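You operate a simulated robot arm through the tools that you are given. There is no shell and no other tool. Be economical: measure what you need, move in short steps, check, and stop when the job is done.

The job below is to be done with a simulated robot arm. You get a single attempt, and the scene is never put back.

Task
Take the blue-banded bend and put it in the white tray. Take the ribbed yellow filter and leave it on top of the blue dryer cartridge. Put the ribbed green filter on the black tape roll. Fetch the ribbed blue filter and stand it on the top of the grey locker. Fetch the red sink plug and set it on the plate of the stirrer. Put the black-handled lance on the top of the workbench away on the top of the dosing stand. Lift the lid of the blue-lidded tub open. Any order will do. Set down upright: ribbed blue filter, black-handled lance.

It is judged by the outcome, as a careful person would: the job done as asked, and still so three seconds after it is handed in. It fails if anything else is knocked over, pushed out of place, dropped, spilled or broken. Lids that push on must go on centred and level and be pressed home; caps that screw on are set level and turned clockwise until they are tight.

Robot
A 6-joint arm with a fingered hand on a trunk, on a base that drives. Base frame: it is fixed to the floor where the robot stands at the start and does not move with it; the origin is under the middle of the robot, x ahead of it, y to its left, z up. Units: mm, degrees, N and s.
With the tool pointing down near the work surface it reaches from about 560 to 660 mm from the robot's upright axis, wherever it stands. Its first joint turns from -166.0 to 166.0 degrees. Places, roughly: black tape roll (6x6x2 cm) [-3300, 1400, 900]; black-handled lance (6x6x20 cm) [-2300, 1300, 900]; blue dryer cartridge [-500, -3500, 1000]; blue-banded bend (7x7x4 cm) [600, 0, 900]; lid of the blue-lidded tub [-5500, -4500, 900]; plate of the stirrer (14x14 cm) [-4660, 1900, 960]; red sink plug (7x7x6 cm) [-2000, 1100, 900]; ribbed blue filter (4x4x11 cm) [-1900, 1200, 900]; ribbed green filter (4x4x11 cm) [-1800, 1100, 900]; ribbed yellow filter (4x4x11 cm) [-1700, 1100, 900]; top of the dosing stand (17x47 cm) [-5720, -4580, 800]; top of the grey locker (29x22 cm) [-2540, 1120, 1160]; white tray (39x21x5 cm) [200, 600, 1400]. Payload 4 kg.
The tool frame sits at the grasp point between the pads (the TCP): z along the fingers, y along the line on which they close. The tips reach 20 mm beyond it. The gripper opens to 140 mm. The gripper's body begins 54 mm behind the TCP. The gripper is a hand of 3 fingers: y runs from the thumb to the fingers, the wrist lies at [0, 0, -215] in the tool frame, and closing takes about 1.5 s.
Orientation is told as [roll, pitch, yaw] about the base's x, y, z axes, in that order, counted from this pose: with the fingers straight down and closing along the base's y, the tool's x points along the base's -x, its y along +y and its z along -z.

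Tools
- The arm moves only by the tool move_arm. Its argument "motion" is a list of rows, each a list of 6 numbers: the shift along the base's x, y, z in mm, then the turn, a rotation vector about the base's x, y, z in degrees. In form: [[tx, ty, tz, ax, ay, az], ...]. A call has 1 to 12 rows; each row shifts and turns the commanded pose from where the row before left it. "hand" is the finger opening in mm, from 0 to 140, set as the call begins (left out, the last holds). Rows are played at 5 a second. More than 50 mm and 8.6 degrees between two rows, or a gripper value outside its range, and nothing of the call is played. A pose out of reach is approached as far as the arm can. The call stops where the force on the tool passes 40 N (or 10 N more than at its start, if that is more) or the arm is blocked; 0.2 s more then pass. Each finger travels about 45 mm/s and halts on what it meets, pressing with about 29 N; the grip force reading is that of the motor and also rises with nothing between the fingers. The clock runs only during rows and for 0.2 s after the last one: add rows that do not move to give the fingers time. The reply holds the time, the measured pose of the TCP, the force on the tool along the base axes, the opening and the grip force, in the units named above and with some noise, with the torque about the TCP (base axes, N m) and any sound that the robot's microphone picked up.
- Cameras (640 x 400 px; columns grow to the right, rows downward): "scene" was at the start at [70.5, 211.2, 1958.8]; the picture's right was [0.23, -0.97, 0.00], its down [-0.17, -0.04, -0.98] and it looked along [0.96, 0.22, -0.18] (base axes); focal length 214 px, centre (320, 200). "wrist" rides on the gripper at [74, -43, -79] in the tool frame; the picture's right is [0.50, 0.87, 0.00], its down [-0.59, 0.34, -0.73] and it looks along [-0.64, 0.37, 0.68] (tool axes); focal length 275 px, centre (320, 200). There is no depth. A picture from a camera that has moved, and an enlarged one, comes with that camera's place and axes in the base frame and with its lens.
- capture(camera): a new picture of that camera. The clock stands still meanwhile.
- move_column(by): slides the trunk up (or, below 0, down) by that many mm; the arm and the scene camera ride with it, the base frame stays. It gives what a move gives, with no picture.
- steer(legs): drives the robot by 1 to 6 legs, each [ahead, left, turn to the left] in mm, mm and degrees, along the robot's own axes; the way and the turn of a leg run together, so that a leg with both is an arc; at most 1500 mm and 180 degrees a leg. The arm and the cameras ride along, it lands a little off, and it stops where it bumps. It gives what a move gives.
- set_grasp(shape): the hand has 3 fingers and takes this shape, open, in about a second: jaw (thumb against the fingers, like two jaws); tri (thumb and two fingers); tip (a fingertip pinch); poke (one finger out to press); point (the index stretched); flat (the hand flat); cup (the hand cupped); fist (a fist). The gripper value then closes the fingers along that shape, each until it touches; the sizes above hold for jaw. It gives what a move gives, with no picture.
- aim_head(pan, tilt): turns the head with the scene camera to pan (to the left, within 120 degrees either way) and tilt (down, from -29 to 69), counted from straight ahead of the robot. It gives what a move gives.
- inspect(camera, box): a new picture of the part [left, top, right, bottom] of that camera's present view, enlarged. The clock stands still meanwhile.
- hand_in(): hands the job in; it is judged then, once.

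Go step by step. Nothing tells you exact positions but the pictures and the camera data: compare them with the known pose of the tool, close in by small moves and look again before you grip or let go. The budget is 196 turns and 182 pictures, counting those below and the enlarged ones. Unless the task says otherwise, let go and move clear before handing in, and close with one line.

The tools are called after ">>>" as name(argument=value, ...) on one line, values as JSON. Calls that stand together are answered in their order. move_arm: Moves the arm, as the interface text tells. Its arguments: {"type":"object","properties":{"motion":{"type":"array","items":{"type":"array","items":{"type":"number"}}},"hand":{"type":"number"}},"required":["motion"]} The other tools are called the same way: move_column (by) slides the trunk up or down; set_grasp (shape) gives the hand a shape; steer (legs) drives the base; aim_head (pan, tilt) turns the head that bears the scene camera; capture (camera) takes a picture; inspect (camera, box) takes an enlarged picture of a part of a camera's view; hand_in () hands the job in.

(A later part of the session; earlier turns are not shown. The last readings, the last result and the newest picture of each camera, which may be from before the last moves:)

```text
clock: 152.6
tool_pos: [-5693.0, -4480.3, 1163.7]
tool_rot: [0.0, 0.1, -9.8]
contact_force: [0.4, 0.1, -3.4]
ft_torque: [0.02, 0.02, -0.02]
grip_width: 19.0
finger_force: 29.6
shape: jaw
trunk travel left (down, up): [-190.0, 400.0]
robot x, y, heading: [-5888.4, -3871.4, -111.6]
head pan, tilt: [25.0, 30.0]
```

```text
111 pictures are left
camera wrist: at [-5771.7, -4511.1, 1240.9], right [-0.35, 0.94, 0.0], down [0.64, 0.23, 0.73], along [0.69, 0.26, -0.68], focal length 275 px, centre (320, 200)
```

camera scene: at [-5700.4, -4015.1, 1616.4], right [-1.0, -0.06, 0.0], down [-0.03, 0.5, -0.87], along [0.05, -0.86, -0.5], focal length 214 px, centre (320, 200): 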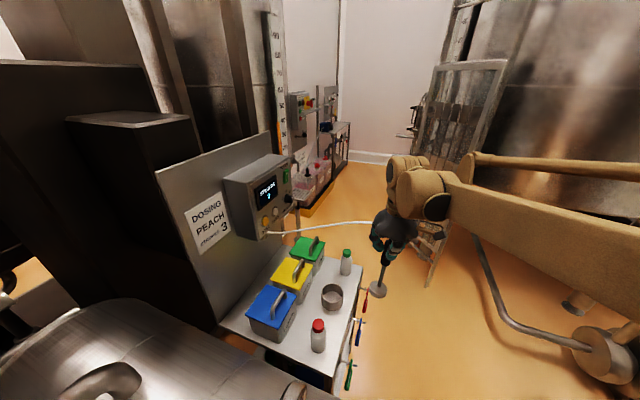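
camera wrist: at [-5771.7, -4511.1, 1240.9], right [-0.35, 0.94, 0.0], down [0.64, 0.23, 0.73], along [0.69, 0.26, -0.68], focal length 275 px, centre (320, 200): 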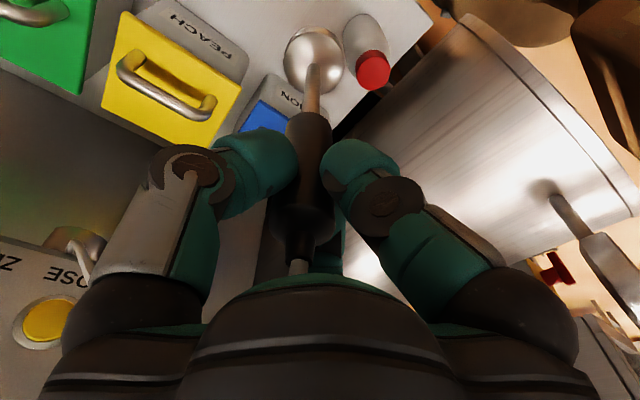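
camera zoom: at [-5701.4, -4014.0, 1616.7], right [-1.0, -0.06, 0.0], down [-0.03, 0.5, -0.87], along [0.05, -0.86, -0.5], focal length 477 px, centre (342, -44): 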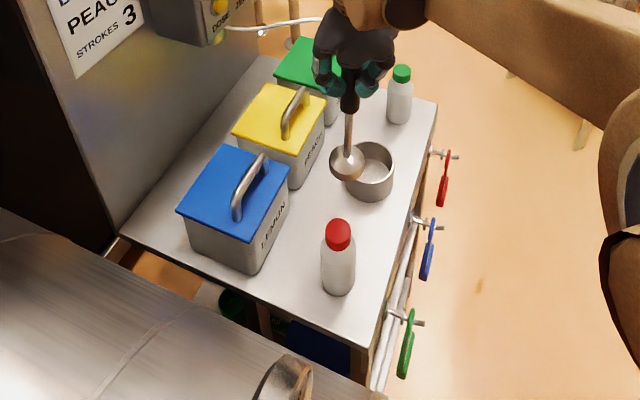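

Relative to the items I want about 11 mm more toward the pot. I shift and descend to just above the surface.

>>> move_arm(motion=[[-3, -11, -20, 0, 0, 0], [0, 0, -40, 0, 0, 0], [0, 0, -40, 0, 0, 0], [0, 0, -40, 0, 0, 0], [0, 0, -30, 0, 0, 0], [0, 0, -10, 0, 0, 0]])

>>> inspect(camera="scene", box=[220, 220, 400, 400])

>>> capture(camera="wrist")

```text
clock: 153.9
tool_pos: [-5695.9, -4488.6, 984.1]
tool_rot: [0.0, 0.1, -9.7]
contact_force: [2.3, 0.7, 18.3]
ft_torque: [-0.1, -0.06, 0.02]
grip_width: 19.8
finger_force: 29.1
shape: jaw
trunk travel left (down, up): [-190.0, 400.0]
robot x, y, heading: [-5889.6, -3873.4, -111.7]
head pan, tilt: [25.0, 30.0]
```

```text
2.22 times, centred on (310, 310) of scene
camera zoom: at [-5701.8, -4011.1, 1617.3], right [-1.0, -0.06, 0.0], down [-0.03, 0.5, -0.87], along [0.05, -0.87, -0.5], focal length 477 px, centre (342, -44)
```

zoom: 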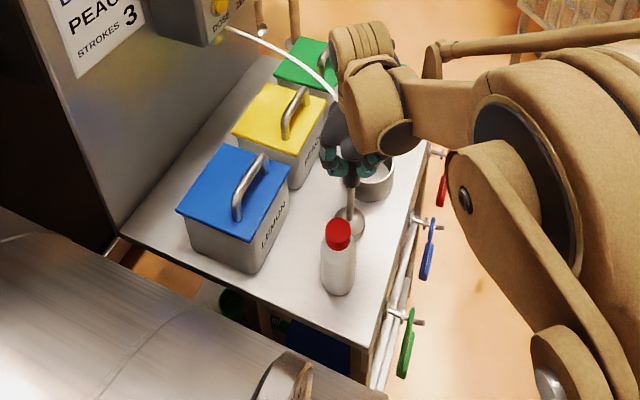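

```text
109 pictures are left
camera wrist: at [-5776.1, -4519.6, 1062.7], right [-0.35, 0.94, 0.0], down [0.64, 0.23, 0.73], along [0.69, 0.25, -0.68], focal length 275 px, centre (320, 200)
```

wrist: 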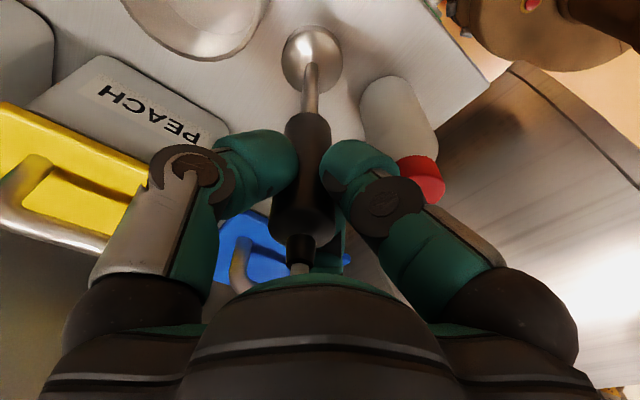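

The foot stands on the top, clear of bottle and pot. I open just enough to free the handle and lift straight up.

>>> move_arm(motion=[[0, 0, 1, 0, 0, 0], [0, 0, 0, 0, 0, 0], [0, 0, 0, 0, 0, 0], [0, 0, 0, 0, 0, 0], [0, 0, 0, 0, 0, 0]], hand=40)

>>> capture(camera="wrist")

```text
clock: 155.2
tool_pos: [-5697.6, -4491.2, 983.0]
tool_rot: [0.1, 0.0, -9.8]
contact_force: [0.3, -0.4, -0.5]
ft_torque: [0.03, -0.02, 0.03]
grip_width: 39.7
finger_force: 0.0
shape: jaw
trunk travel left (down, up): [-190.0, 400.0]
robot x, y, heading: [-5890.5, -3874.0, -111.5]
head pan, tilt: [25.0, 30.0]
```

```text
108 pictures are left
camera wrist: at [-5776.0, -4521.2, 1061.9], right [-0.35, 0.94, 0.0], down [0.64, 0.23, 0.73], along [0.69, 0.26, -0.68], focal length 275 px, centre (320, 200)
```

wrist: 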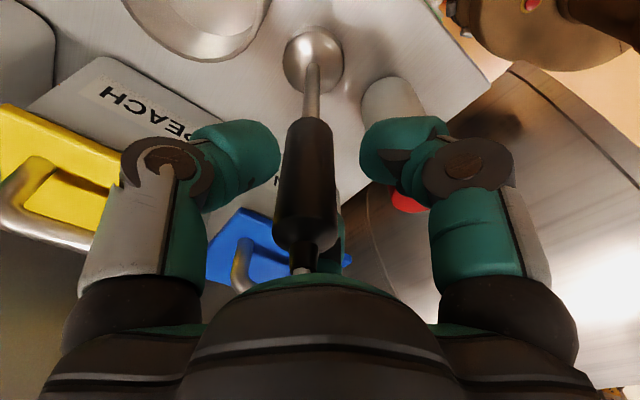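

The lance stands free. I lift straight up.

>>> move_arm(motion=[[0, 0, 15, 0, 0, 0], [0, 0, 20, 0, 0, 0], [0, 0, 30, 0, 0, 0], [0, 0, 40, 0, 0, 0], [0, 0, 45, 0, 0, 0], [0, 0, 45, 0, 0, 0]])

>>> inspect(camera="scene", box=[220, 220, 400, 400])

>>> capture(camera="wrist")

```text
clock: 156.6
tool_pos: [-5697.7, -4492.0, 1178.6]
tool_rot: [0.1, 0.1, -9.7]
contact_force: [-0.8, 0.4, -0.3]
ft_torque: [-0.01, -0.02, -0.02]
grip_width: 40.0
finger_force: 0.0
shape: jaw
trunk travel left (down, up): [-190.0, 400.0]
robot x, y, heading: [-5891.3, -3872.9, -111.4]
head pan, tilt: [25.0, 30.0]
```

```text
2.22 times, centred on (310, 310) of scene
camera zoom: at [-5701.6, -4013.4, 1616.7], right [-1.0, -0.06, 0.0], down [-0.03, 0.5, -0.87], along [0.05, -0.86, -0.5], focal length 477 px, centre (342, -44)
```

zoom: 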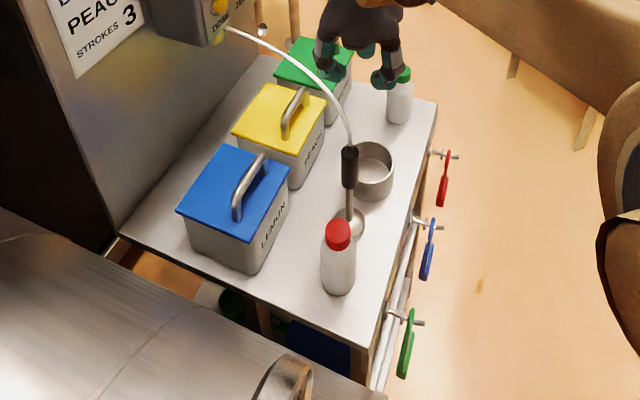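

```text
106 pictures are left
camera wrist: at [-5777.2, -4522.5, 1258.0], right [-0.35, 0.94, 0.0], down [0.64, 0.23, 0.73], along [0.69, 0.26, -0.68], focal length 275 px, centre (320, 200)
```

wrist: 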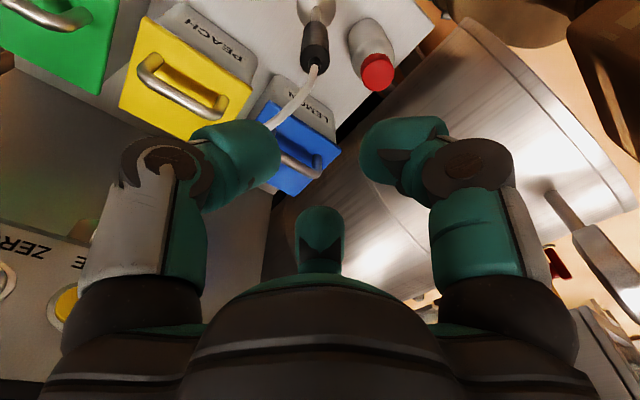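

The lance stands upright on the stand. Now the blue lid: its handle bar runs along the label side, so the hinge must be on the dispenser side. I raise the hand, nudge the base forward and bring the hand above the blue lid for a close look.

>>> move_arm(motion=[[0, 10, 40, 0, 0, 0], [20, 35, 20, 0, 0, 0], [30, 40, 0, 0, 0, 0], [40, 20, 0, 0, 0, 0], [40, 0, 0, 0, 0, 0]], hand=70)

>>> steer(legs=[[70, 0, 0]])

>>> capture(camera="wrist")

>>> capture(camera="scene")

```text
clock: 157.8
tool_pos: [-5567.1, -4385.9, 1241.5]
tool_rot: [0.1, 0.2, -9.9]
contact_force: [0.0, -0.1, -0.6]
ft_torque: [0.01, 0.0, -0.01]
grip_width: 69.6
finger_force: 0.0
shape: jaw
trunk travel left (down, up): [-190.0, 400.0]
robot x, y, heading: [-5892.1, -3871.9, -111.7]
head pan, tilt: [25.0, 30.0]
```

```text
clock: 158.8
tool_pos: [-5594.7, -4452.4, 1239.6]
tool_rot: [0.2, 0.1, -9.7]
contact_force: [0.1, -0.1, -0.9]
ft_torque: [0.02, 0.0, -0.01]
grip_width: 69.7
finger_force: 0.1
shape: jaw
trunk travel left (down, up): [-190.0, 400.0]
robot x, y, heading: [-5917.3, -3936.0, -111.9]
head pan, tilt: [25.0, 30.0]
```

```text
105 pictures are left
camera wrist: at [-5673.2, -4483.1, 1318.9], right [-0.35, 0.94, 0.0], down [0.64, 0.23, 0.73], along [0.69, 0.26, -0.68], focal length 275 px, centre (320, 200)
```

wrist: 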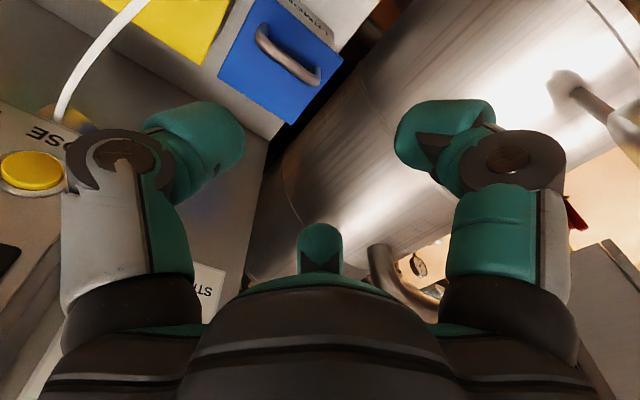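

```text
104 pictures are left
camera scene: at [-5727.7, -4080.1, 1616.6], right [-1.0, -0.06, 0.0], down [-0.03, 0.5, -0.87], along [0.05, -0.86, -0.5], focal length 214 px, centre (320, 200)
```

scene: 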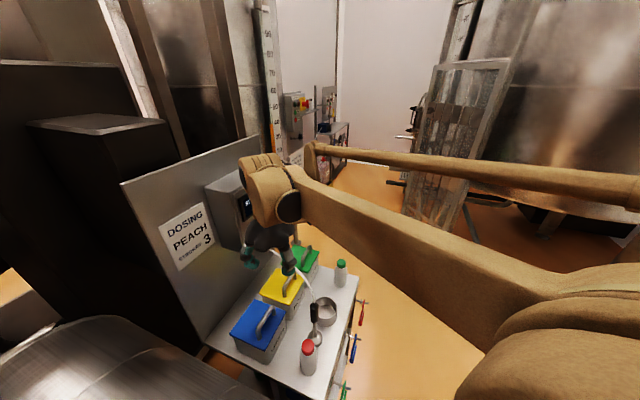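

The handle bar is centred near [-5538, -4466, ~950], running along (0.35, 0.94); hinge about 100 mm behind it. I turn the hand so it closes across the bar, thumb on the label side.

>>> move_arm(motion=[[5, -1, 0, 0, 0, -8.4], [5, -1, 0, 0, 0, -8.4], [5, -1, 0, 0, 0, -8.4], [5, -1, 0, 0, 0, -8.4], [5, -1, 0, 0, 0, -8.4], [5, -1, 0, 0, 0, -8.4], [5, -1, 0, 0, 0, -8.4], [5, -1, 0, 0, 0, -8.4], [5, -1, -20, 0, 0, -8.4], [4, -1, -20, 0, 0, -8.4], [4, -2, -20, 0, 0, -8.4], [4, -2, -20, 0, 0, -8.4]], hand=60)

>>> capture(camera="wrist")

>>> inspect(camera="scene", box=[120, 180, 380, 400])

```text
clock: 161.4
tool_pos: [-5535.7, -4465.5, 1159.3]
tool_rot: [0.1, 0.2, -110.8]
contact_force: [0.2, -1.2, -0.1]
ft_torque: [0.03, -0.03, 0.02]
grip_width: 60.4
finger_force: 0.0
shape: jaw
trunk travel left (down, up): [-190.0, 400.0]
robot x, y, heading: [-5915.5, -3938.1, -111.8]
head pan, tilt: [25.0, 30.0]
```

```text
103 pictures are left
camera wrist: at [-5548.3, -4382.1, 1238.4], right [0.99, 0.16, 0.0], down [0.11, -0.67, 0.73], along [0.12, -0.72, -0.68], focal length 275 px, centre (320, 200)
```

wrist: 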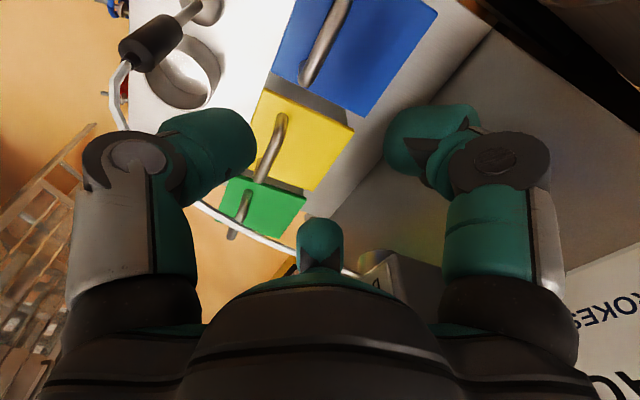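

```text
1.82 times, centred on (250, 290) of scene
camera zoom: at [-5726.6, -4078.6, 1616.6], right [-1.0, -0.06, 0.0], down [-0.03, 0.5, -0.87], along [0.05, -0.86, -0.5], focal length 390 px, centre (447, 36)
```

zoom: 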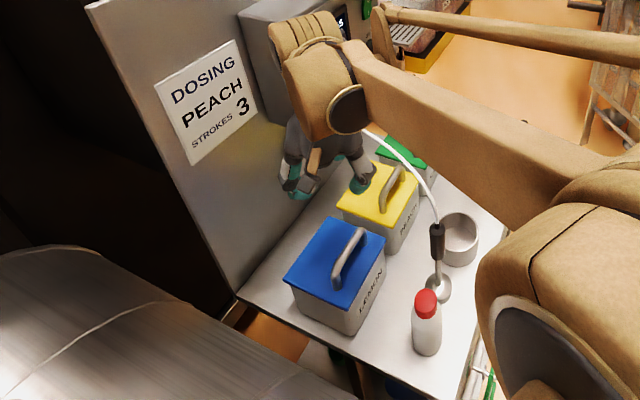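

Alignment across the bar looks right. I descend to about 1010 and look again.

>>> move_arm(motion=[[2, -1, -40, 0, 0, 0], [0, 0, -40, 0, 0, 0], [0, 0, -40, 0, 0, 0], [0, 0, -30, 0, 0, 0]])

>>> capture(camera="wrist")

>>> inspect(camera="scene", box=[180, 260, 340, 380])

```text
clock: 162.4
tool_pos: [-5533.3, -4467.9, 1009.2]
tool_rot: [0.1, 0.1, -110.6]
contact_force: [0.7, 0.2, -0.2]
ft_torque: [-0.03, 0.02, -0.01]
grip_width: 60.6
finger_force: 0.0
shape: jaw
trunk travel left (down, up): [-190.0, 400.0]
robot x, y, heading: [-5915.6, -3935.5, -111.5]
head pan, tilt: [25.0, 30.0]
```

```text
101 pictures are left
camera wrist: at [-5547.0, -4385.2, 1087.9], right [0.99, 0.16, 0.0], down [0.11, -0.67, 0.73], along [0.12, -0.72, -0.68], focal length 275 px, centre (320, 200)
```

wrist: 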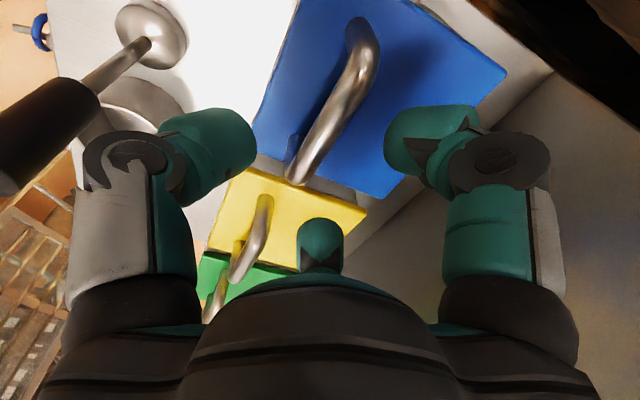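

```text
3.33 times, centred on (260, 320) of scene
camera zoom: at [-5726.7, -4078.7, 1616.6], right [-1.0, -0.06, 0.0], down [-0.03, 0.5, -0.87], along [0.05, -0.86, -0.5], focal length 715 px, centre (520, -200)
```

zoom: 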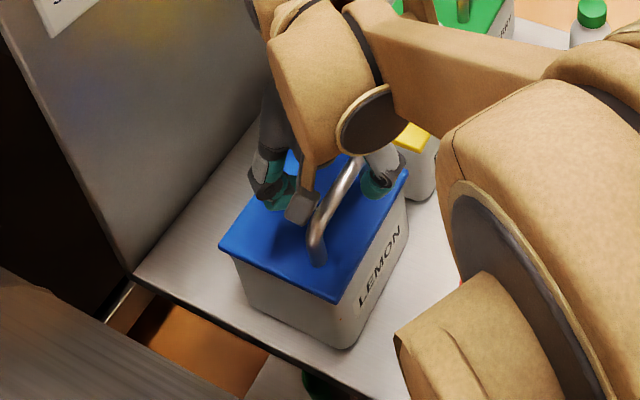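

The bar's middle is just below the hand, slightly toward the hinge side. I shift 6 mm, descend to straddle it, and close.

>>> move_arm(motion=[[6, -2, -20, 0, 0, 0], [0, 0, -20, 0, 0, 0], [0, 0, -14, 0, 0, 0]])

>>> capture(camera="wrist")

```text
clock: 163.2
tool_pos: [-5528.1, -4468.6, 955.7]
tool_rot: [0.1, 0.2, -110.6]
contact_force: [-0.1, -0.2, 0.4]
ft_torque: [-0.01, -0.01, 0.02]
grip_width: 60.5
finger_force: 0.0
shape: jaw
trunk travel left (down, up): [-190.0, 400.0]
robot x, y, heading: [-5915.8, -3937.3, -111.6]
head pan, tilt: [25.0, 30.0]
```

```text
99 pictures are left
camera wrist: at [-5541.7, -4385.1, 1034.8], right [0.99, 0.16, 0.0], down [0.11, -0.67, 0.73], along [0.12, -0.72, -0.68], focal length 275 px, centre (320, 200)
```

wrist: 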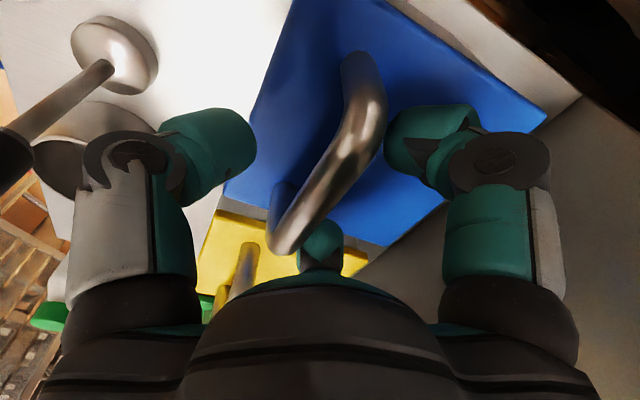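

The bar lies between the thumb and the two fingers. I close on it.

>>> move_arm(motion=[[0, 0, 0, 0, 0, 0], [0, 0, 0, 0, 0, 0], [0, 0, 0, 0, 0, 0], [0, 0, 0, 0, 0, 0], [0, 0, 0, 0, 0, 0], [0, 0, 0, 0, 0, 0], [0, 0, 0, 0, 0, 0]], hand=0)

>>> capture(camera="wrist")

```text
clock: 164.8
tool_pos: [-5525.0, -4467.6, 955.3]
tool_rot: [0.0, 0.1, -110.5]
contact_force: [22.8, 2.9, -12.7]
ft_torque: [0.13, 0.08, -0.3]
grip_width: 14.7
finger_force: 28.6
shape: jaw
trunk travel left (down, up): [-190.0, 400.0]
robot x, y, heading: [-5916.3, -3935.5, -111.7]
head pan, tilt: [25.0, 30.0]
```

```text
98 pictures are left
camera wrist: at [-5538.2, -4384.9, 1033.7], right [0.99, 0.17, 0.0], down [0.11, -0.67, 0.73], along [0.12, -0.72, -0.68], focal length 275 px, centre (320, 200)
```

wrist: 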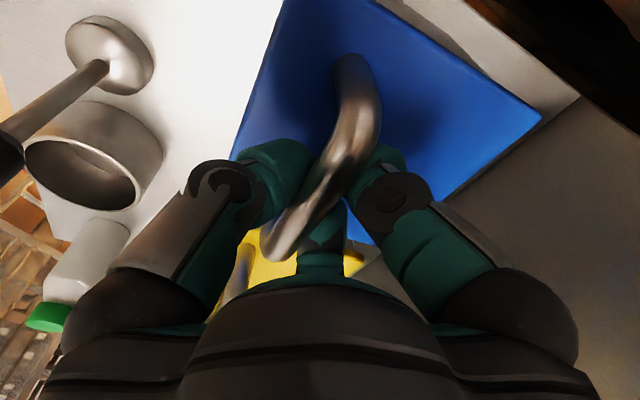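

The bar is held. I lift along an arc around the hinge, a first 20 degrees, and check.

>>> move_arm(motion=[[7, -2.5, 7.5, 0, 0, 0], [4, -1.5, 7.2, 0, 0, 0], [4.6, -1.7, 6.8, 0, 0, 0], [5.2, -1.9, 6.3, 0, 0, 0]])

>>> capture(camera="wrist")

>>> inspect(camera="scene", box=[180, 260, 340, 380])

```text
clock: 165.8
tool_pos: [-5505.0, -4474.5, 982.9]
tool_rot: [-0.1, 0.1, -110.6]
contact_force: [17.2, 8.9, -19.0]
ft_torque: [0.1, 0.22, -0.37]
grip_width: 14.2
finger_force: 28.8
shape: jaw
trunk travel left (down, up): [-190.0, 400.0]
robot x, y, heading: [-5915.0, -3934.0, -111.4]
head pan, tilt: [25.0, 30.0]
```

```text
97 pictures are left
camera wrist: at [-5517.5, -4392.1, 1061.8], right [0.99, 0.16, 0.0], down [0.11, -0.67, 0.73], along [0.12, -0.72, -0.68], focal length 275 px, centre (320, 200)
```

wrist: 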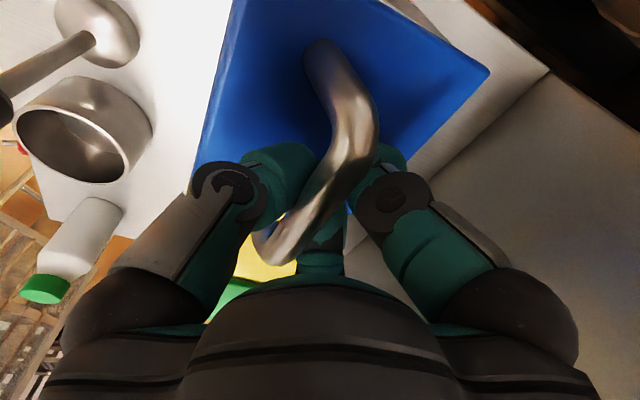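

```text
3.33 times, centred on (260, 320) of scene
camera zoom: at [-5722.8, -4078.7, 1616.0], right [-1.0, -0.06, 0.0], down [-0.03, 0.5, -0.87], along [0.05, -0.86, -0.5], focal length 715 px, centre (520, -200)
```

zoom: 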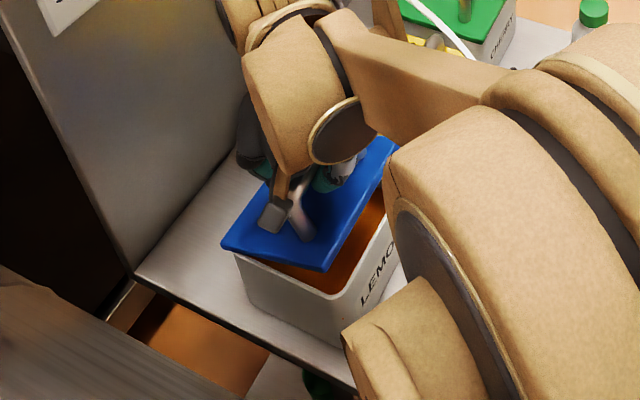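

The lid is rising on its hinge. I continue the arc to about 45°.

>>> move_arm(motion=[[7, -2.5, 5.8, 0, 0, 0], [7, -2.5, 5.3, 0, 0, 0], [7.2, -2.6, 4.7, 0, 0, 0], [7.4, -2.6, 4.1, 0, 0, 0], [7.4, -2.6, 3.4, 0, 0, 0]])

>>> capture(camera="wrist")

>>> inspect(camera="scene", box=[180, 260, 340, 380])

```text
clock: 166.8
tool_pos: [-5476.4, -4485.1, 1001.5]
tool_rot: [0.0, 0.2, -110.5]
contact_force: [10.6, 3.9, -27.2]
ft_torque: [-0.05, 0.19, -0.21]
grip_width: 14.2
finger_force: 28.4
shape: jaw
trunk travel left (down, up): [-190.0, 400.0]
robot x, y, heading: [-5914.0, -3934.4, -111.6]
head pan, tilt: [25.0, 30.0]
stopped in row 5: the force on the tool passed its limit at 41 N (the readings are from after the stop); the commanded pose is now the measured one
```

```text
95 pictures are left
camera wrist: at [-5489.2, -4401.4, 1080.0], right [0.99, 0.17, 0.0], down [0.11, -0.67, 0.73], along [0.12, -0.72, -0.68], focal length 275 px, centre (320, 200)
```

wrist: 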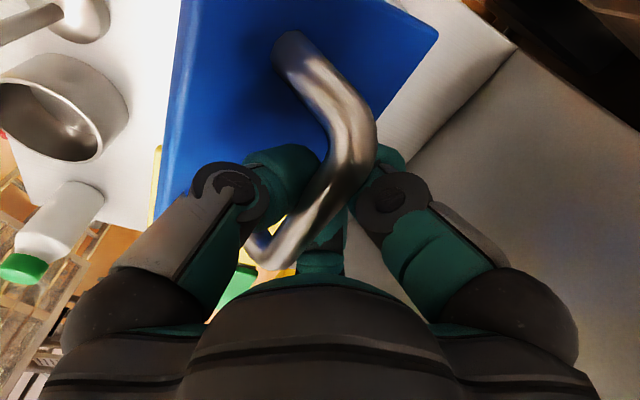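

```text
3.33 times, centred on (260, 320) of scene
camera zoom: at [-5723.1, -4080.2, 1616.0], right [-1.0, -0.06, 0.0], down [-0.03, 0.5, -0.86], along [0.05, -0.86, -0.5], focal length 715 px, centre (520, -200)
```

zoom: 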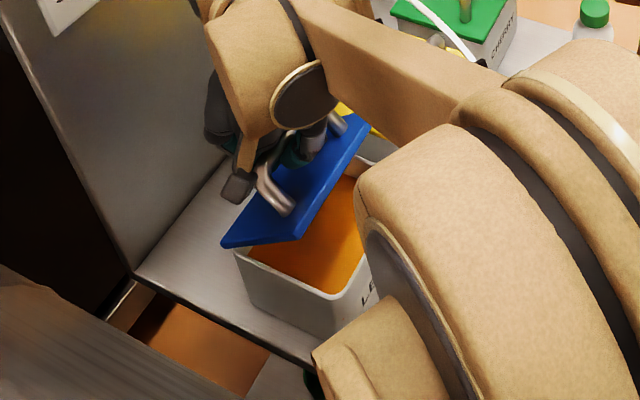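

About 42° open; the arc's top is near, so I now move mostly sideways toward the hinge.

>>> move_arm(motion=[[7.5, -2.7, -1, 0, 0, 0], [7.6, -2.7, 0.5, 0, 0, 0], [7.6, -2.7, 0.3, 0, 0, 0], [7.6, -2.7, 0, 0, 0, 0]])

>>> capture(camera="wrist")

>>> inspect(camera="scene", box=[160, 200, 360, 380])

```text
clock: 167.8
tool_pos: [-5448.1, -4494.9, 1003.3]
tool_rot: [0.2, 0.1, -110.5]
contact_force: [3.5, 11.9, -3.7]
ft_torque: [-0.15, 0.09, -0.2]
grip_width: 9.0
finger_force: 28.6
shape: jaw
trunk travel left (down, up): [-190.0, 400.0]
robot x, y, heading: [-5916.4, -3935.0, -111.5]
head pan, tilt: [25.0, 30.0]
```

```text
93 pictures are left
camera wrist: at [-5461.3, -4411.8, 1082.9], right [0.99, 0.17, 0.0], down [0.11, -0.67, 0.73], along [0.12, -0.72, -0.68], focal length 275 px, centre (320, 200)
```

wrist: 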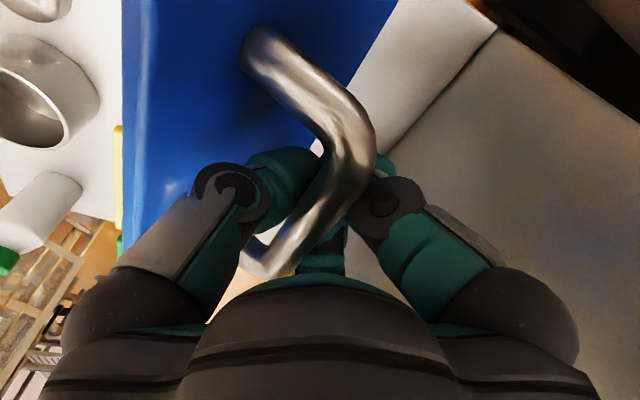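

```text
2.22 times, centred on (260, 290) of scene
camera zoom: at [-5725.9, -4076.6, 1616.8], right [-1.0, -0.06, 0.0], down [-0.03, 0.5, -0.87], along [0.05, -0.86, -0.5], focal length 477 px, centre (453, 0)
```

zoom: 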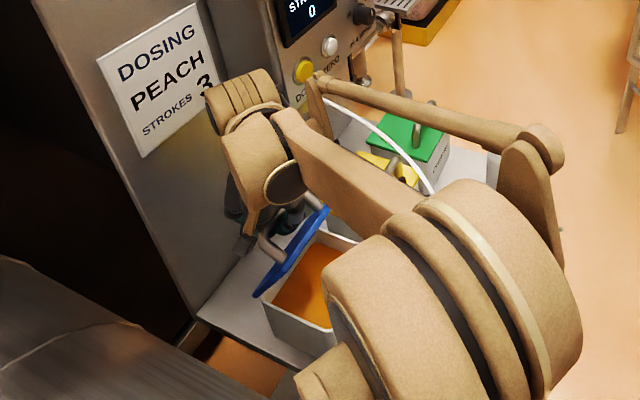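

About 60° open. I carry on toward vertical, watching the clearance to the panel.

>>> move_arm(motion=[[9, -3.2, 0, 0, 0, 0], [9, -3.2, 0, 0, 0, 0], [9, -3.2, -1.5, 0, 0, 0], [9, -3.2, -3, 0, 0, 0]])

>>> capture(camera="wrist")

>>> inspect(camera="scene", box=[160, 200, 360, 380])

```text
clock: 168.8
tool_pos: [-5413.7, -4509.7, 997.7]
tool_rot: [0.1, 0.1, -110.6]
contact_force: [-0.8, -0.3, -0.1]
ft_torque: [0.0, 0.0, -0.03]
grip_width: 9.0
finger_force: 29.1
shape: jaw
trunk travel left (down, up): [-190.0, 400.0]
robot x, y, heading: [-5914.0, -3933.9, -111.3]
head pan, tilt: [25.0, 30.0]
```

```text
91 pictures are left
camera wrist: at [-5426.6, -4425.9, 1077.6], right [0.99, 0.16, 0.0], down [0.11, -0.67, 0.73], along [0.12, -0.72, -0.68], focal length 275 px, centre (320, 200)
```

wrist: 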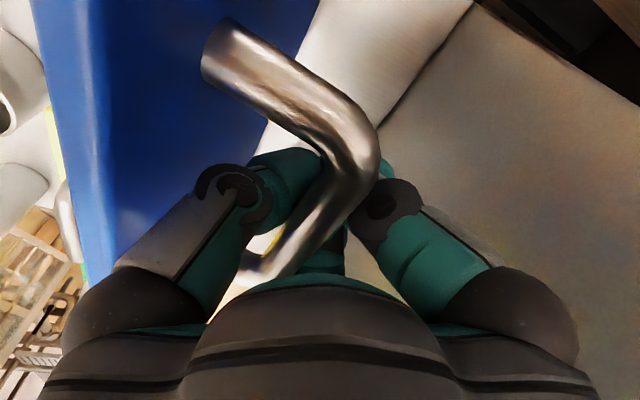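

```text
2.22 times, centred on (260, 290) of scene
camera zoom: at [-5726.6, -4078.7, 1616.6], right [-1.0, -0.06, 0.0], down [-0.03, 0.5, -0.87], along [0.05, -0.86, -0.5], focal length 477 px, centre (453, 0)
```

zoom: 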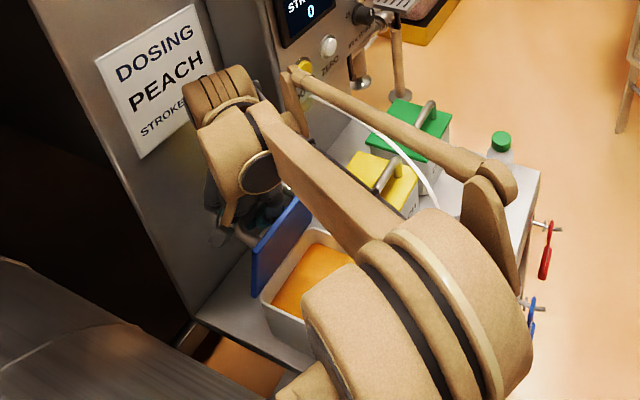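

Nearly vertical and no resistance now. I go a little further past vertical.

>>> move_arm(motion=[[7.5, -2.7, -3.5, 0, 0, 0], [7.5, -2.7, -4, 0, 0, 0], [7, -2.5, -4.5, 0, 0, 0]])

>>> capture(camera="wrist")

>>> inspect(camera="scene", box=[160, 200, 360, 380])

```text
clock: 169.6
tool_pos: [-5389.7, -4514.7, 986.1]
tool_rot: [0.0, 0.0, -110.5]
contact_force: [-1.2, 0.7, -0.5]
ft_torque: [-0.03, -0.05, -0.02]
grip_width: 8.6
finger_force: 28.8
shape: jaw
trunk travel left (down, up): [-190.0, 400.0]
robot x, y, heading: [-5912.9, -3936.3, -111.6]
head pan, tilt: [25.0, 30.0]
```

```text
89 pictures are left
camera wrist: at [-5404.2, -4432.5, 1065.5], right [0.99, 0.16, 0.0], down [0.11, -0.67, 0.73], along [0.12, -0.72, -0.68], focal length 275 px, centre (320, 200)
```

wrist: 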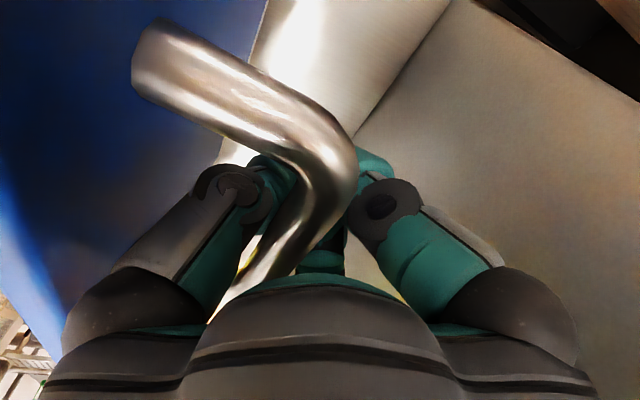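

```text
2.22 times, centred on (260, 290) of scene
camera zoom: at [-5726.5, -4078.3, 1616.6], right [-1.0, -0.06, 0.0], down [-0.03, 0.5, -0.87], along [0.05, -0.86, -0.5], focal length 477 px, centre (453, 0)
```

zoom: 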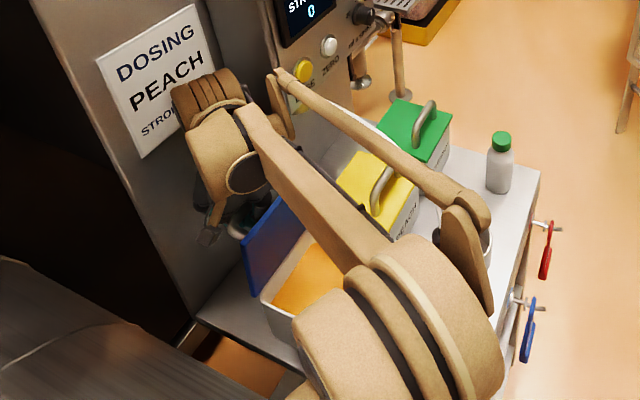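

The lid is at or past vertical. I open the fingers a little and see whether it stays.

>>> move_arm(motion=[[0, 0, 0, 0, 0, 0], [0, 0, 0, 0, 0, 0], [0, 0, 0, 0, 0, 0], [0, 0, 0, 0, 0, 0]], hand=34)

>>> capture(camera="wrist")

>>> inspect(camera="scene", box=[160, 200, 360, 380])

```text
clock: 170.6
tool_pos: [-5391.1, -4516.1, 986.2]
tool_rot: [0.1, 0.1, -110.5]
contact_force: [-0.1, 0.7, -0.9]
ft_torque: [0.0, -0.01, 0.0]
grip_width: 33.9
finger_force: 0.0
shape: jaw
trunk travel left (down, up): [-190.0, 400.0]
robot x, y, heading: [-5916.0, -3933.8, -111.3]
head pan, tilt: [25.0, 30.0]
```

```text
87 pictures are left
camera wrist: at [-5404.4, -4432.5, 1065.4], right [0.99, 0.16, 0.0], down [0.11, -0.67, 0.73], along [0.12, -0.72, -0.68], focal length 275 px, centre (320, 200)
```

wrist: 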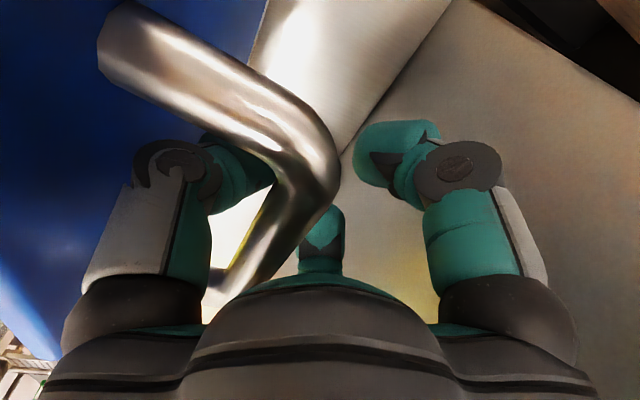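

```text
2.22 times, centred on (260, 290) of scene
camera zoom: at [-5726.6, -4078.2, 1616.6], right [-1.0, -0.06, 0.0], down [-0.03, 0.5, -0.87], along [0.05, -0.86, -0.5], focal length 477 px, centre (453, 0)
```

zoom: 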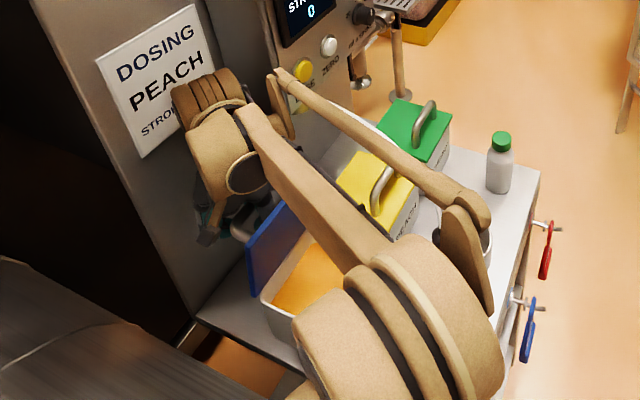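

The bar sits loose between the fingers. I raise the hand straight up out of it.

>>> move_arm(motion=[[0, 0, 10, 0, 0, 0], [0, 0, 15, 0, 0, 0], [0, 0, 20, 0, 0, 0], [0, 0, 25, 0, 0, 0], [0, 0, 40, 0, 0, 0], [0, 0, 40, 0, 0, 0]])

>>> capture(camera="wrist")

>>> inspect(camera="scene", box=[160, 200, 360, 380])

```text
clock: 172.0
tool_pos: [-5390.5, -4514.5, 1136.0]
tool_rot: [0.1, 0.1, -110.5]
contact_force: [0.7, -0.5, -0.3]
ft_torque: [0.03, -0.01, 0.02]
grip_width: 33.7
finger_force: 0.0
shape: jaw
trunk travel left (down, up): [-190.0, 400.0]
robot x, y, heading: [-5920.1, -3932.8, -111.7]
head pan, tilt: [25.0, 30.0]
```

```text
85 pictures are left
camera wrist: at [-5404.1, -4432.2, 1215.5], right [0.99, 0.16, 0.0], down [0.11, -0.67, 0.73], along [0.12, -0.72, -0.68], focal length 275 px, centre (320, 200)
```

wrist: 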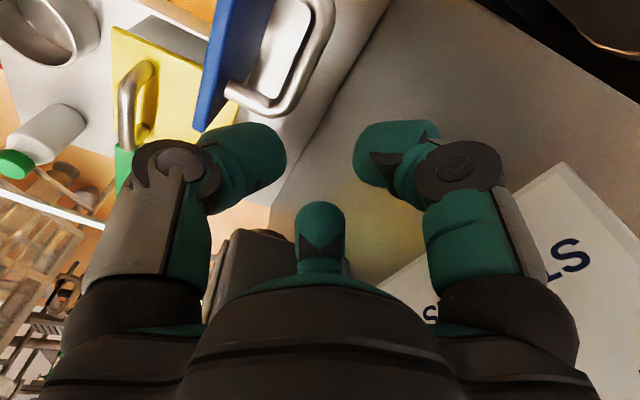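

```text
2.22 times, centred on (260, 290) of scene
camera zoom: at [-5726.8, -4078.0, 1616.7], right [-1.0, -0.06, 0.0], down [-0.03, 0.5, -0.87], along [0.05, -0.86, -0.5], focal length 477 px, centre (453, 0)
```

zoom: 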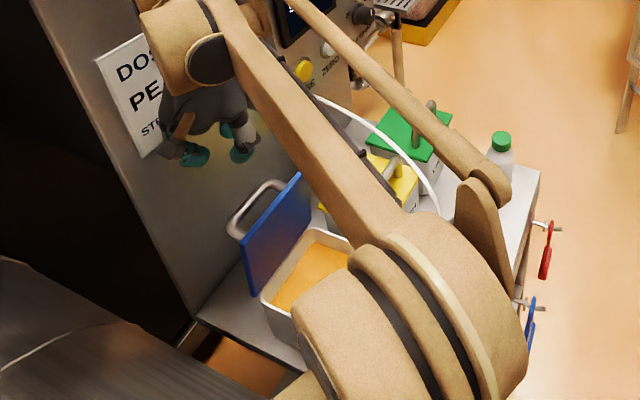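

The lid stands open on its own. I raise the hand above everything, bring it back in front of me, and back out of the gap.

>>> move_arm(motion=[[0, 0, 45, 0, 0, 0], [0, 0, 45, 0, 0, 0], [0, 0, 45, 0, 0, 0], [0, 0, 45, 0, 0, 0], [-35, 30, 0, 0, 0, 0], [-45, 15, 0, 0, 0, 0], [-45, 10, 0, 0, 0, 0], [-45, 10, 0, 0, 0, 0], [-48, 10, 0, 0, 0, 0], [-48, 10, 0, 0, 0, 0], [-48, 10, 0, 0, 0, 0], [-48, 10, 0, 0, 0, 0]])

>>> move_arm(motion=[[-48, 5, 0, 0, 0, 0], [-48, 0, 0, 0, 0, 0], [-48, 0, 0, 0, 0, 0], [-48, 0, 0, 0, 0, 0], [-48, 0, 0, 0, 0, 0], [-40, 0, 0, 0, 0, 0]])

>>> steer(legs=[[-1220, 0, 0], [0, 0, 3.5], [-1500, 0, 0]])

>>> capture(camera="scene")

```text
clock: 174.6
tool_pos: [-5778.7, -4380.5, 1268.4]
tool_rot: [0.1, 0.1, -110.4]
contact_force: [1.0, -1.0, 0.9]
ft_torque: [0.01, 0.0, 0.02]
grip_width: 33.9
finger_force: 0.1
shape: jaw
out of reach, approached as far as the arm can: row 2, 3, 4
trunk travel left (down, up): [-190.0, 400.0]
robot x, y, heading: [-5917.9, -3936.9, -111.3]
head pan, tilt: [25.0, 30.0]
```

```text
clock: 176.0
tool_pos: [-6063.2, -4375.4, 1267.5]
tool_rot: [0.1, 0.1, -110.5]
contact_force: [-0.2, 0.3, -0.9]
ft_torque: [0.02, -0.02, -0.01]
grip_width: 34.0
finger_force: 0.1
shape: jaw
trunk travel left (down, up): [-190.0, 400.0]
robot x, y, heading: [-5918.4, -3936.2, -111.8]
head pan, tilt: [25.0, 30.0]
```

```text
clock: 189.8
tool_pos: [-5117.5, -1798.0, 1266.9]
tool_rot: [0.1, 0.1, -107.3]
contact_force: [0.5, -0.2, 0.3]
ft_torque: [-0.04, 0.03, 0.02]
grip_width: 33.9
finger_force: 0.0
shape: jaw
trunk travel left (down, up): [-190.0, 400.0]
robot x, y, heading: [-4995.7, -1351.0, -108.0]
head pan, tilt: [25.0, 30.0]
```

```text
83 pictures are left
camera scene: at [-4800.3, -1481.7, 1616.7], right [-0.99, -0.12, 0.0], down [-0.06, 0.5, -0.87], along [0.1, -0.86, -0.5], focal length 214 px, centre (320, 200)
```

scene: 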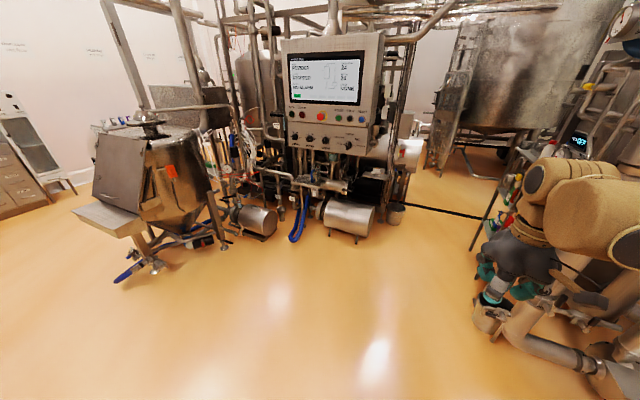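

Clear. I keep reversing to the aisle, turn, and reverse along it back to the workbench, then face it.

>>> steer(legs=[[-1500, 0, 0], [-575, 0, 0], [0, 0, -84], [-1500, 0, 0], [-850, 0, 0], [0, 0, -78]])

>>> move_column(by=200)

>>> aim_head(pan=-5, tilt=45)

>>> capture(camera="scene")

```text
clock: 218.1
tool_pos: [-2100.0, 625.7, 1268.6]
tool_rot: [0.2, 0.1, 92.8]
contact_force: [0.8, -0.4, 0.3]
ft_torque: [0.04, -0.02, -0.02]
grip_width: 33.7
finger_force: 0.2
shape: jaw
trunk travel left (down, up): [-190.0, 400.0]
robot x, y, heading: [-2060.0, 162.4, 91.6]
head pan, tilt: [25.0, 30.0]
```

```text
clock: 220.2
tool_pos: [-2100.2, 626.9, 1466.9]
tool_rot: [0.0, 0.1, 92.7]
contact_force: [0.2, 0.0, 0.6]
ft_torque: [0.0, 0.0, -0.01]
grip_width: 33.9
finger_force: 0.1
shape: jaw
trunk travel left (down, up): [-390.0, 200.0]
robot x, y, heading: [-2059.7, 165.5, 91.7]
head pan, tilt: [25.0, 30.0]
```

```text
clock: 221.2
tool_pos: [-2099.9, 626.9, 1467.4]
tool_rot: [0.1, 0.1, 92.7]
contact_force: [0.7, 0.2, -0.9]
ft_torque: [-0.01, -0.02, 0.0]
grip_width: 34.0
finger_force: 0.0
shape: jaw
trunk travel left (down, up): [-390.0, 200.0]
robot x, y, heading: [-2060.4, 163.8, 91.5]
head pan, tilt: [-5.0, 45.0]
```

```text
82 pictures are left
camera scene: at [-2244.9, 220.1, 1794.1], right [1.0, -0.06, 0.0], down [-0.04, -0.71, -0.71], along [0.04, 0.71, -0.71], focal length 214 px, centre (320, 200)
```

scene: 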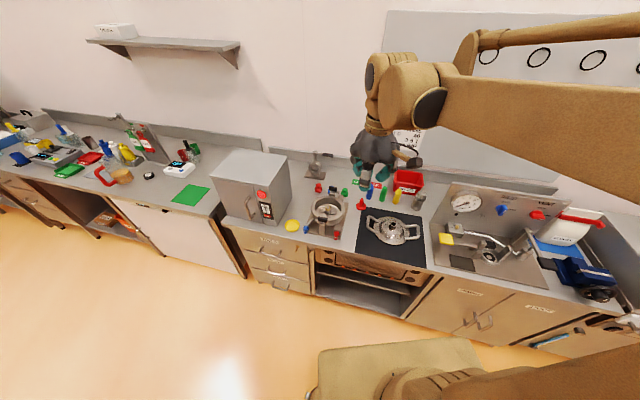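

The filters are at about y 1090–1140 with the blue at x≈−1895. I turn square to the bench and drive up.

>>> steer(legs=[[0, 0, -17], [340, 0, 0]])

>>> capture(camera="scene")

>>> inspect(camera="scene", box=[320, 200, 480, 300])

```text
clock: 224.4
tool_pos: [-1872.5, 946.6, 1467.1]
tool_rot: [0.1, 0.0, 75.8]
contact_force: [0.2, 0.7, 0.8]
ft_torque: [-0.01, -0.01, 0.02]
grip_width: 33.6
finger_force: 0.0
shape: jaw
trunk travel left (down, up): [-390.0, 200.0]
robot x, y, heading: [-1971.4, 493.3, 74.7]
head pan, tilt: [-5.0, 45.0]
```

```text
81 pictures are left
camera scene: at [-2129.6, 601.2, 1794.0], right [0.94, -0.35, 0.0], down [-0.25, -0.66, -0.71], along [0.25, 0.66, -0.71], focal length 214 px, centre (320, 200)
```

scene: 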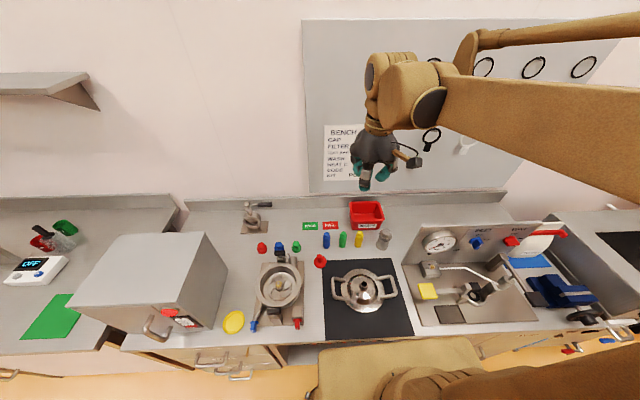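

```text
4.00 times, centred on (400, 250) of scene
camera zoom: at [-2129.6, 601.2, 1794.0], right [0.94, -0.35, 0.0], down [-0.25, -0.66, -0.71], along [0.25, 0.66, -0.71], focal length 858 px, centre (0, 0)
```

zoom: 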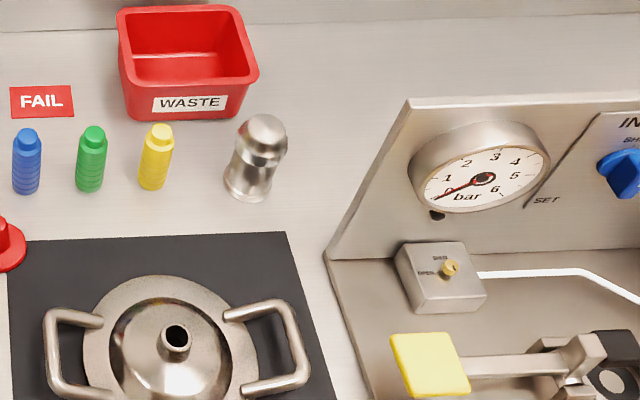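

Blue filter at [-1893, 1135], green [-1819, 1110], yellow [-1746, 1085]. I move above the blue one with finger gaps facing its neighbours.

>>> move_column(by=-200)

>>> move_arm(motion=[[-2, 24, 0, 0, 0, 7.2], [-3, 24, 0, 0, 0, 7.2], [-3, 24, 0, 0, 0, 7.2], [-3, 24, 0, 0, 0, 7.2], [-3, 24, 0, 0, 0, 7.2], [-3, 24, 0, 0, 0, 7.2], [-3, 23, 0, 0, 0, 7.2], [0, 22, 0, 0, 0, 7], [0, 0, -40, 0, 0, 0], [0, 0, -40, 0, 0, 0], [0, 0, -40, 0, 0, 0], [0, 0, -40, 0, 0, 0]], hand=70)

>>> capture(camera="wrist")

```text
clock: 226.6
tool_pos: [-1872.8, 946.4, 1268.3]
tool_rot: [0.1, 0.0, 75.7]
contact_force: [0.1, 0.0, 0.4]
ft_torque: [-0.02, -0.02, 0.0]
grip_width: 34.0
finger_force: 0.1
shape: jaw
trunk travel left (down, up): [-190.0, 400.0]
robot x, y, heading: [-1965.7, 491.5, 74.5]
head pan, tilt: [-5.0, 45.0]
```

```text
clock: 229.2
tool_pos: [-1893.7, 1136.7, 1106.9]
tool_rot: [0.0, 0.2, 133.2]
contact_force: [0.1, -0.5, 0.1]
ft_torque: [0.01, 0.01, -0.01]
grip_width: 69.7
finger_force: 0.0
shape: jaw
trunk travel left (down, up): [-190.0, 400.0]
robot x, y, heading: [-1969.5, 491.9, 74.5]
head pan, tilt: [-5.0, 45.0]
```

```text
79 pictures are left
camera wrist: at [-1811.6, 1111.0, 1185.3], right [-0.29, -0.96, 0.0], down [-0.65, 0.2, 0.73], along [-0.7, 0.21, -0.68], focal length 275 px, centre (320, 200)
```

wrist: 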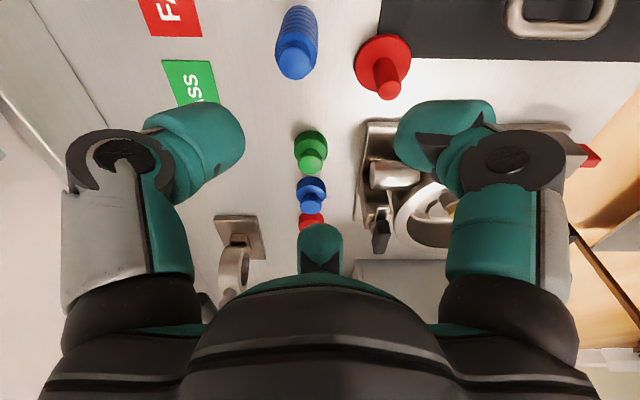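

The wrist view puts the blue filter at [-1878, 1148]. I correct and descend around it.

>>> move_arm(motion=[[8, 6, -20, 0, 0, 0], [8, 5, -20, 0, 0, 0], [0, 0, -25, 0, 0, 0]])

>>> capture(camera="wrist")

```text
clock: 230.0
tool_pos: [-1877.3, 1146.8, 1040.9]
tool_rot: [0.1, 0.2, 133.1]
contact_force: [0.5, 1.1, -0.6]
ft_torque: [0.02, 0.01, 0.01]
grip_width: 69.7
finger_force: 0.0
shape: jaw
trunk travel left (down, up): [-190.0, 400.0]
robot x, y, heading: [-1968.6, 490.6, 74.5]
head pan, tilt: [-5.0, 45.0]
```

```text
78 pictures are left
camera wrist: at [-1794.8, 1121.1, 1120.6], right [-0.29, -0.96, 0.0], down [-0.65, 0.2, 0.73], along [-0.7, 0.21, -0.68], focal length 275 px, centre (320, 200)
```

wrist: 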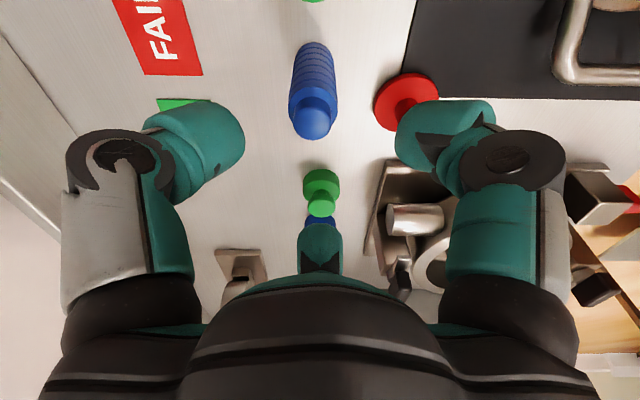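

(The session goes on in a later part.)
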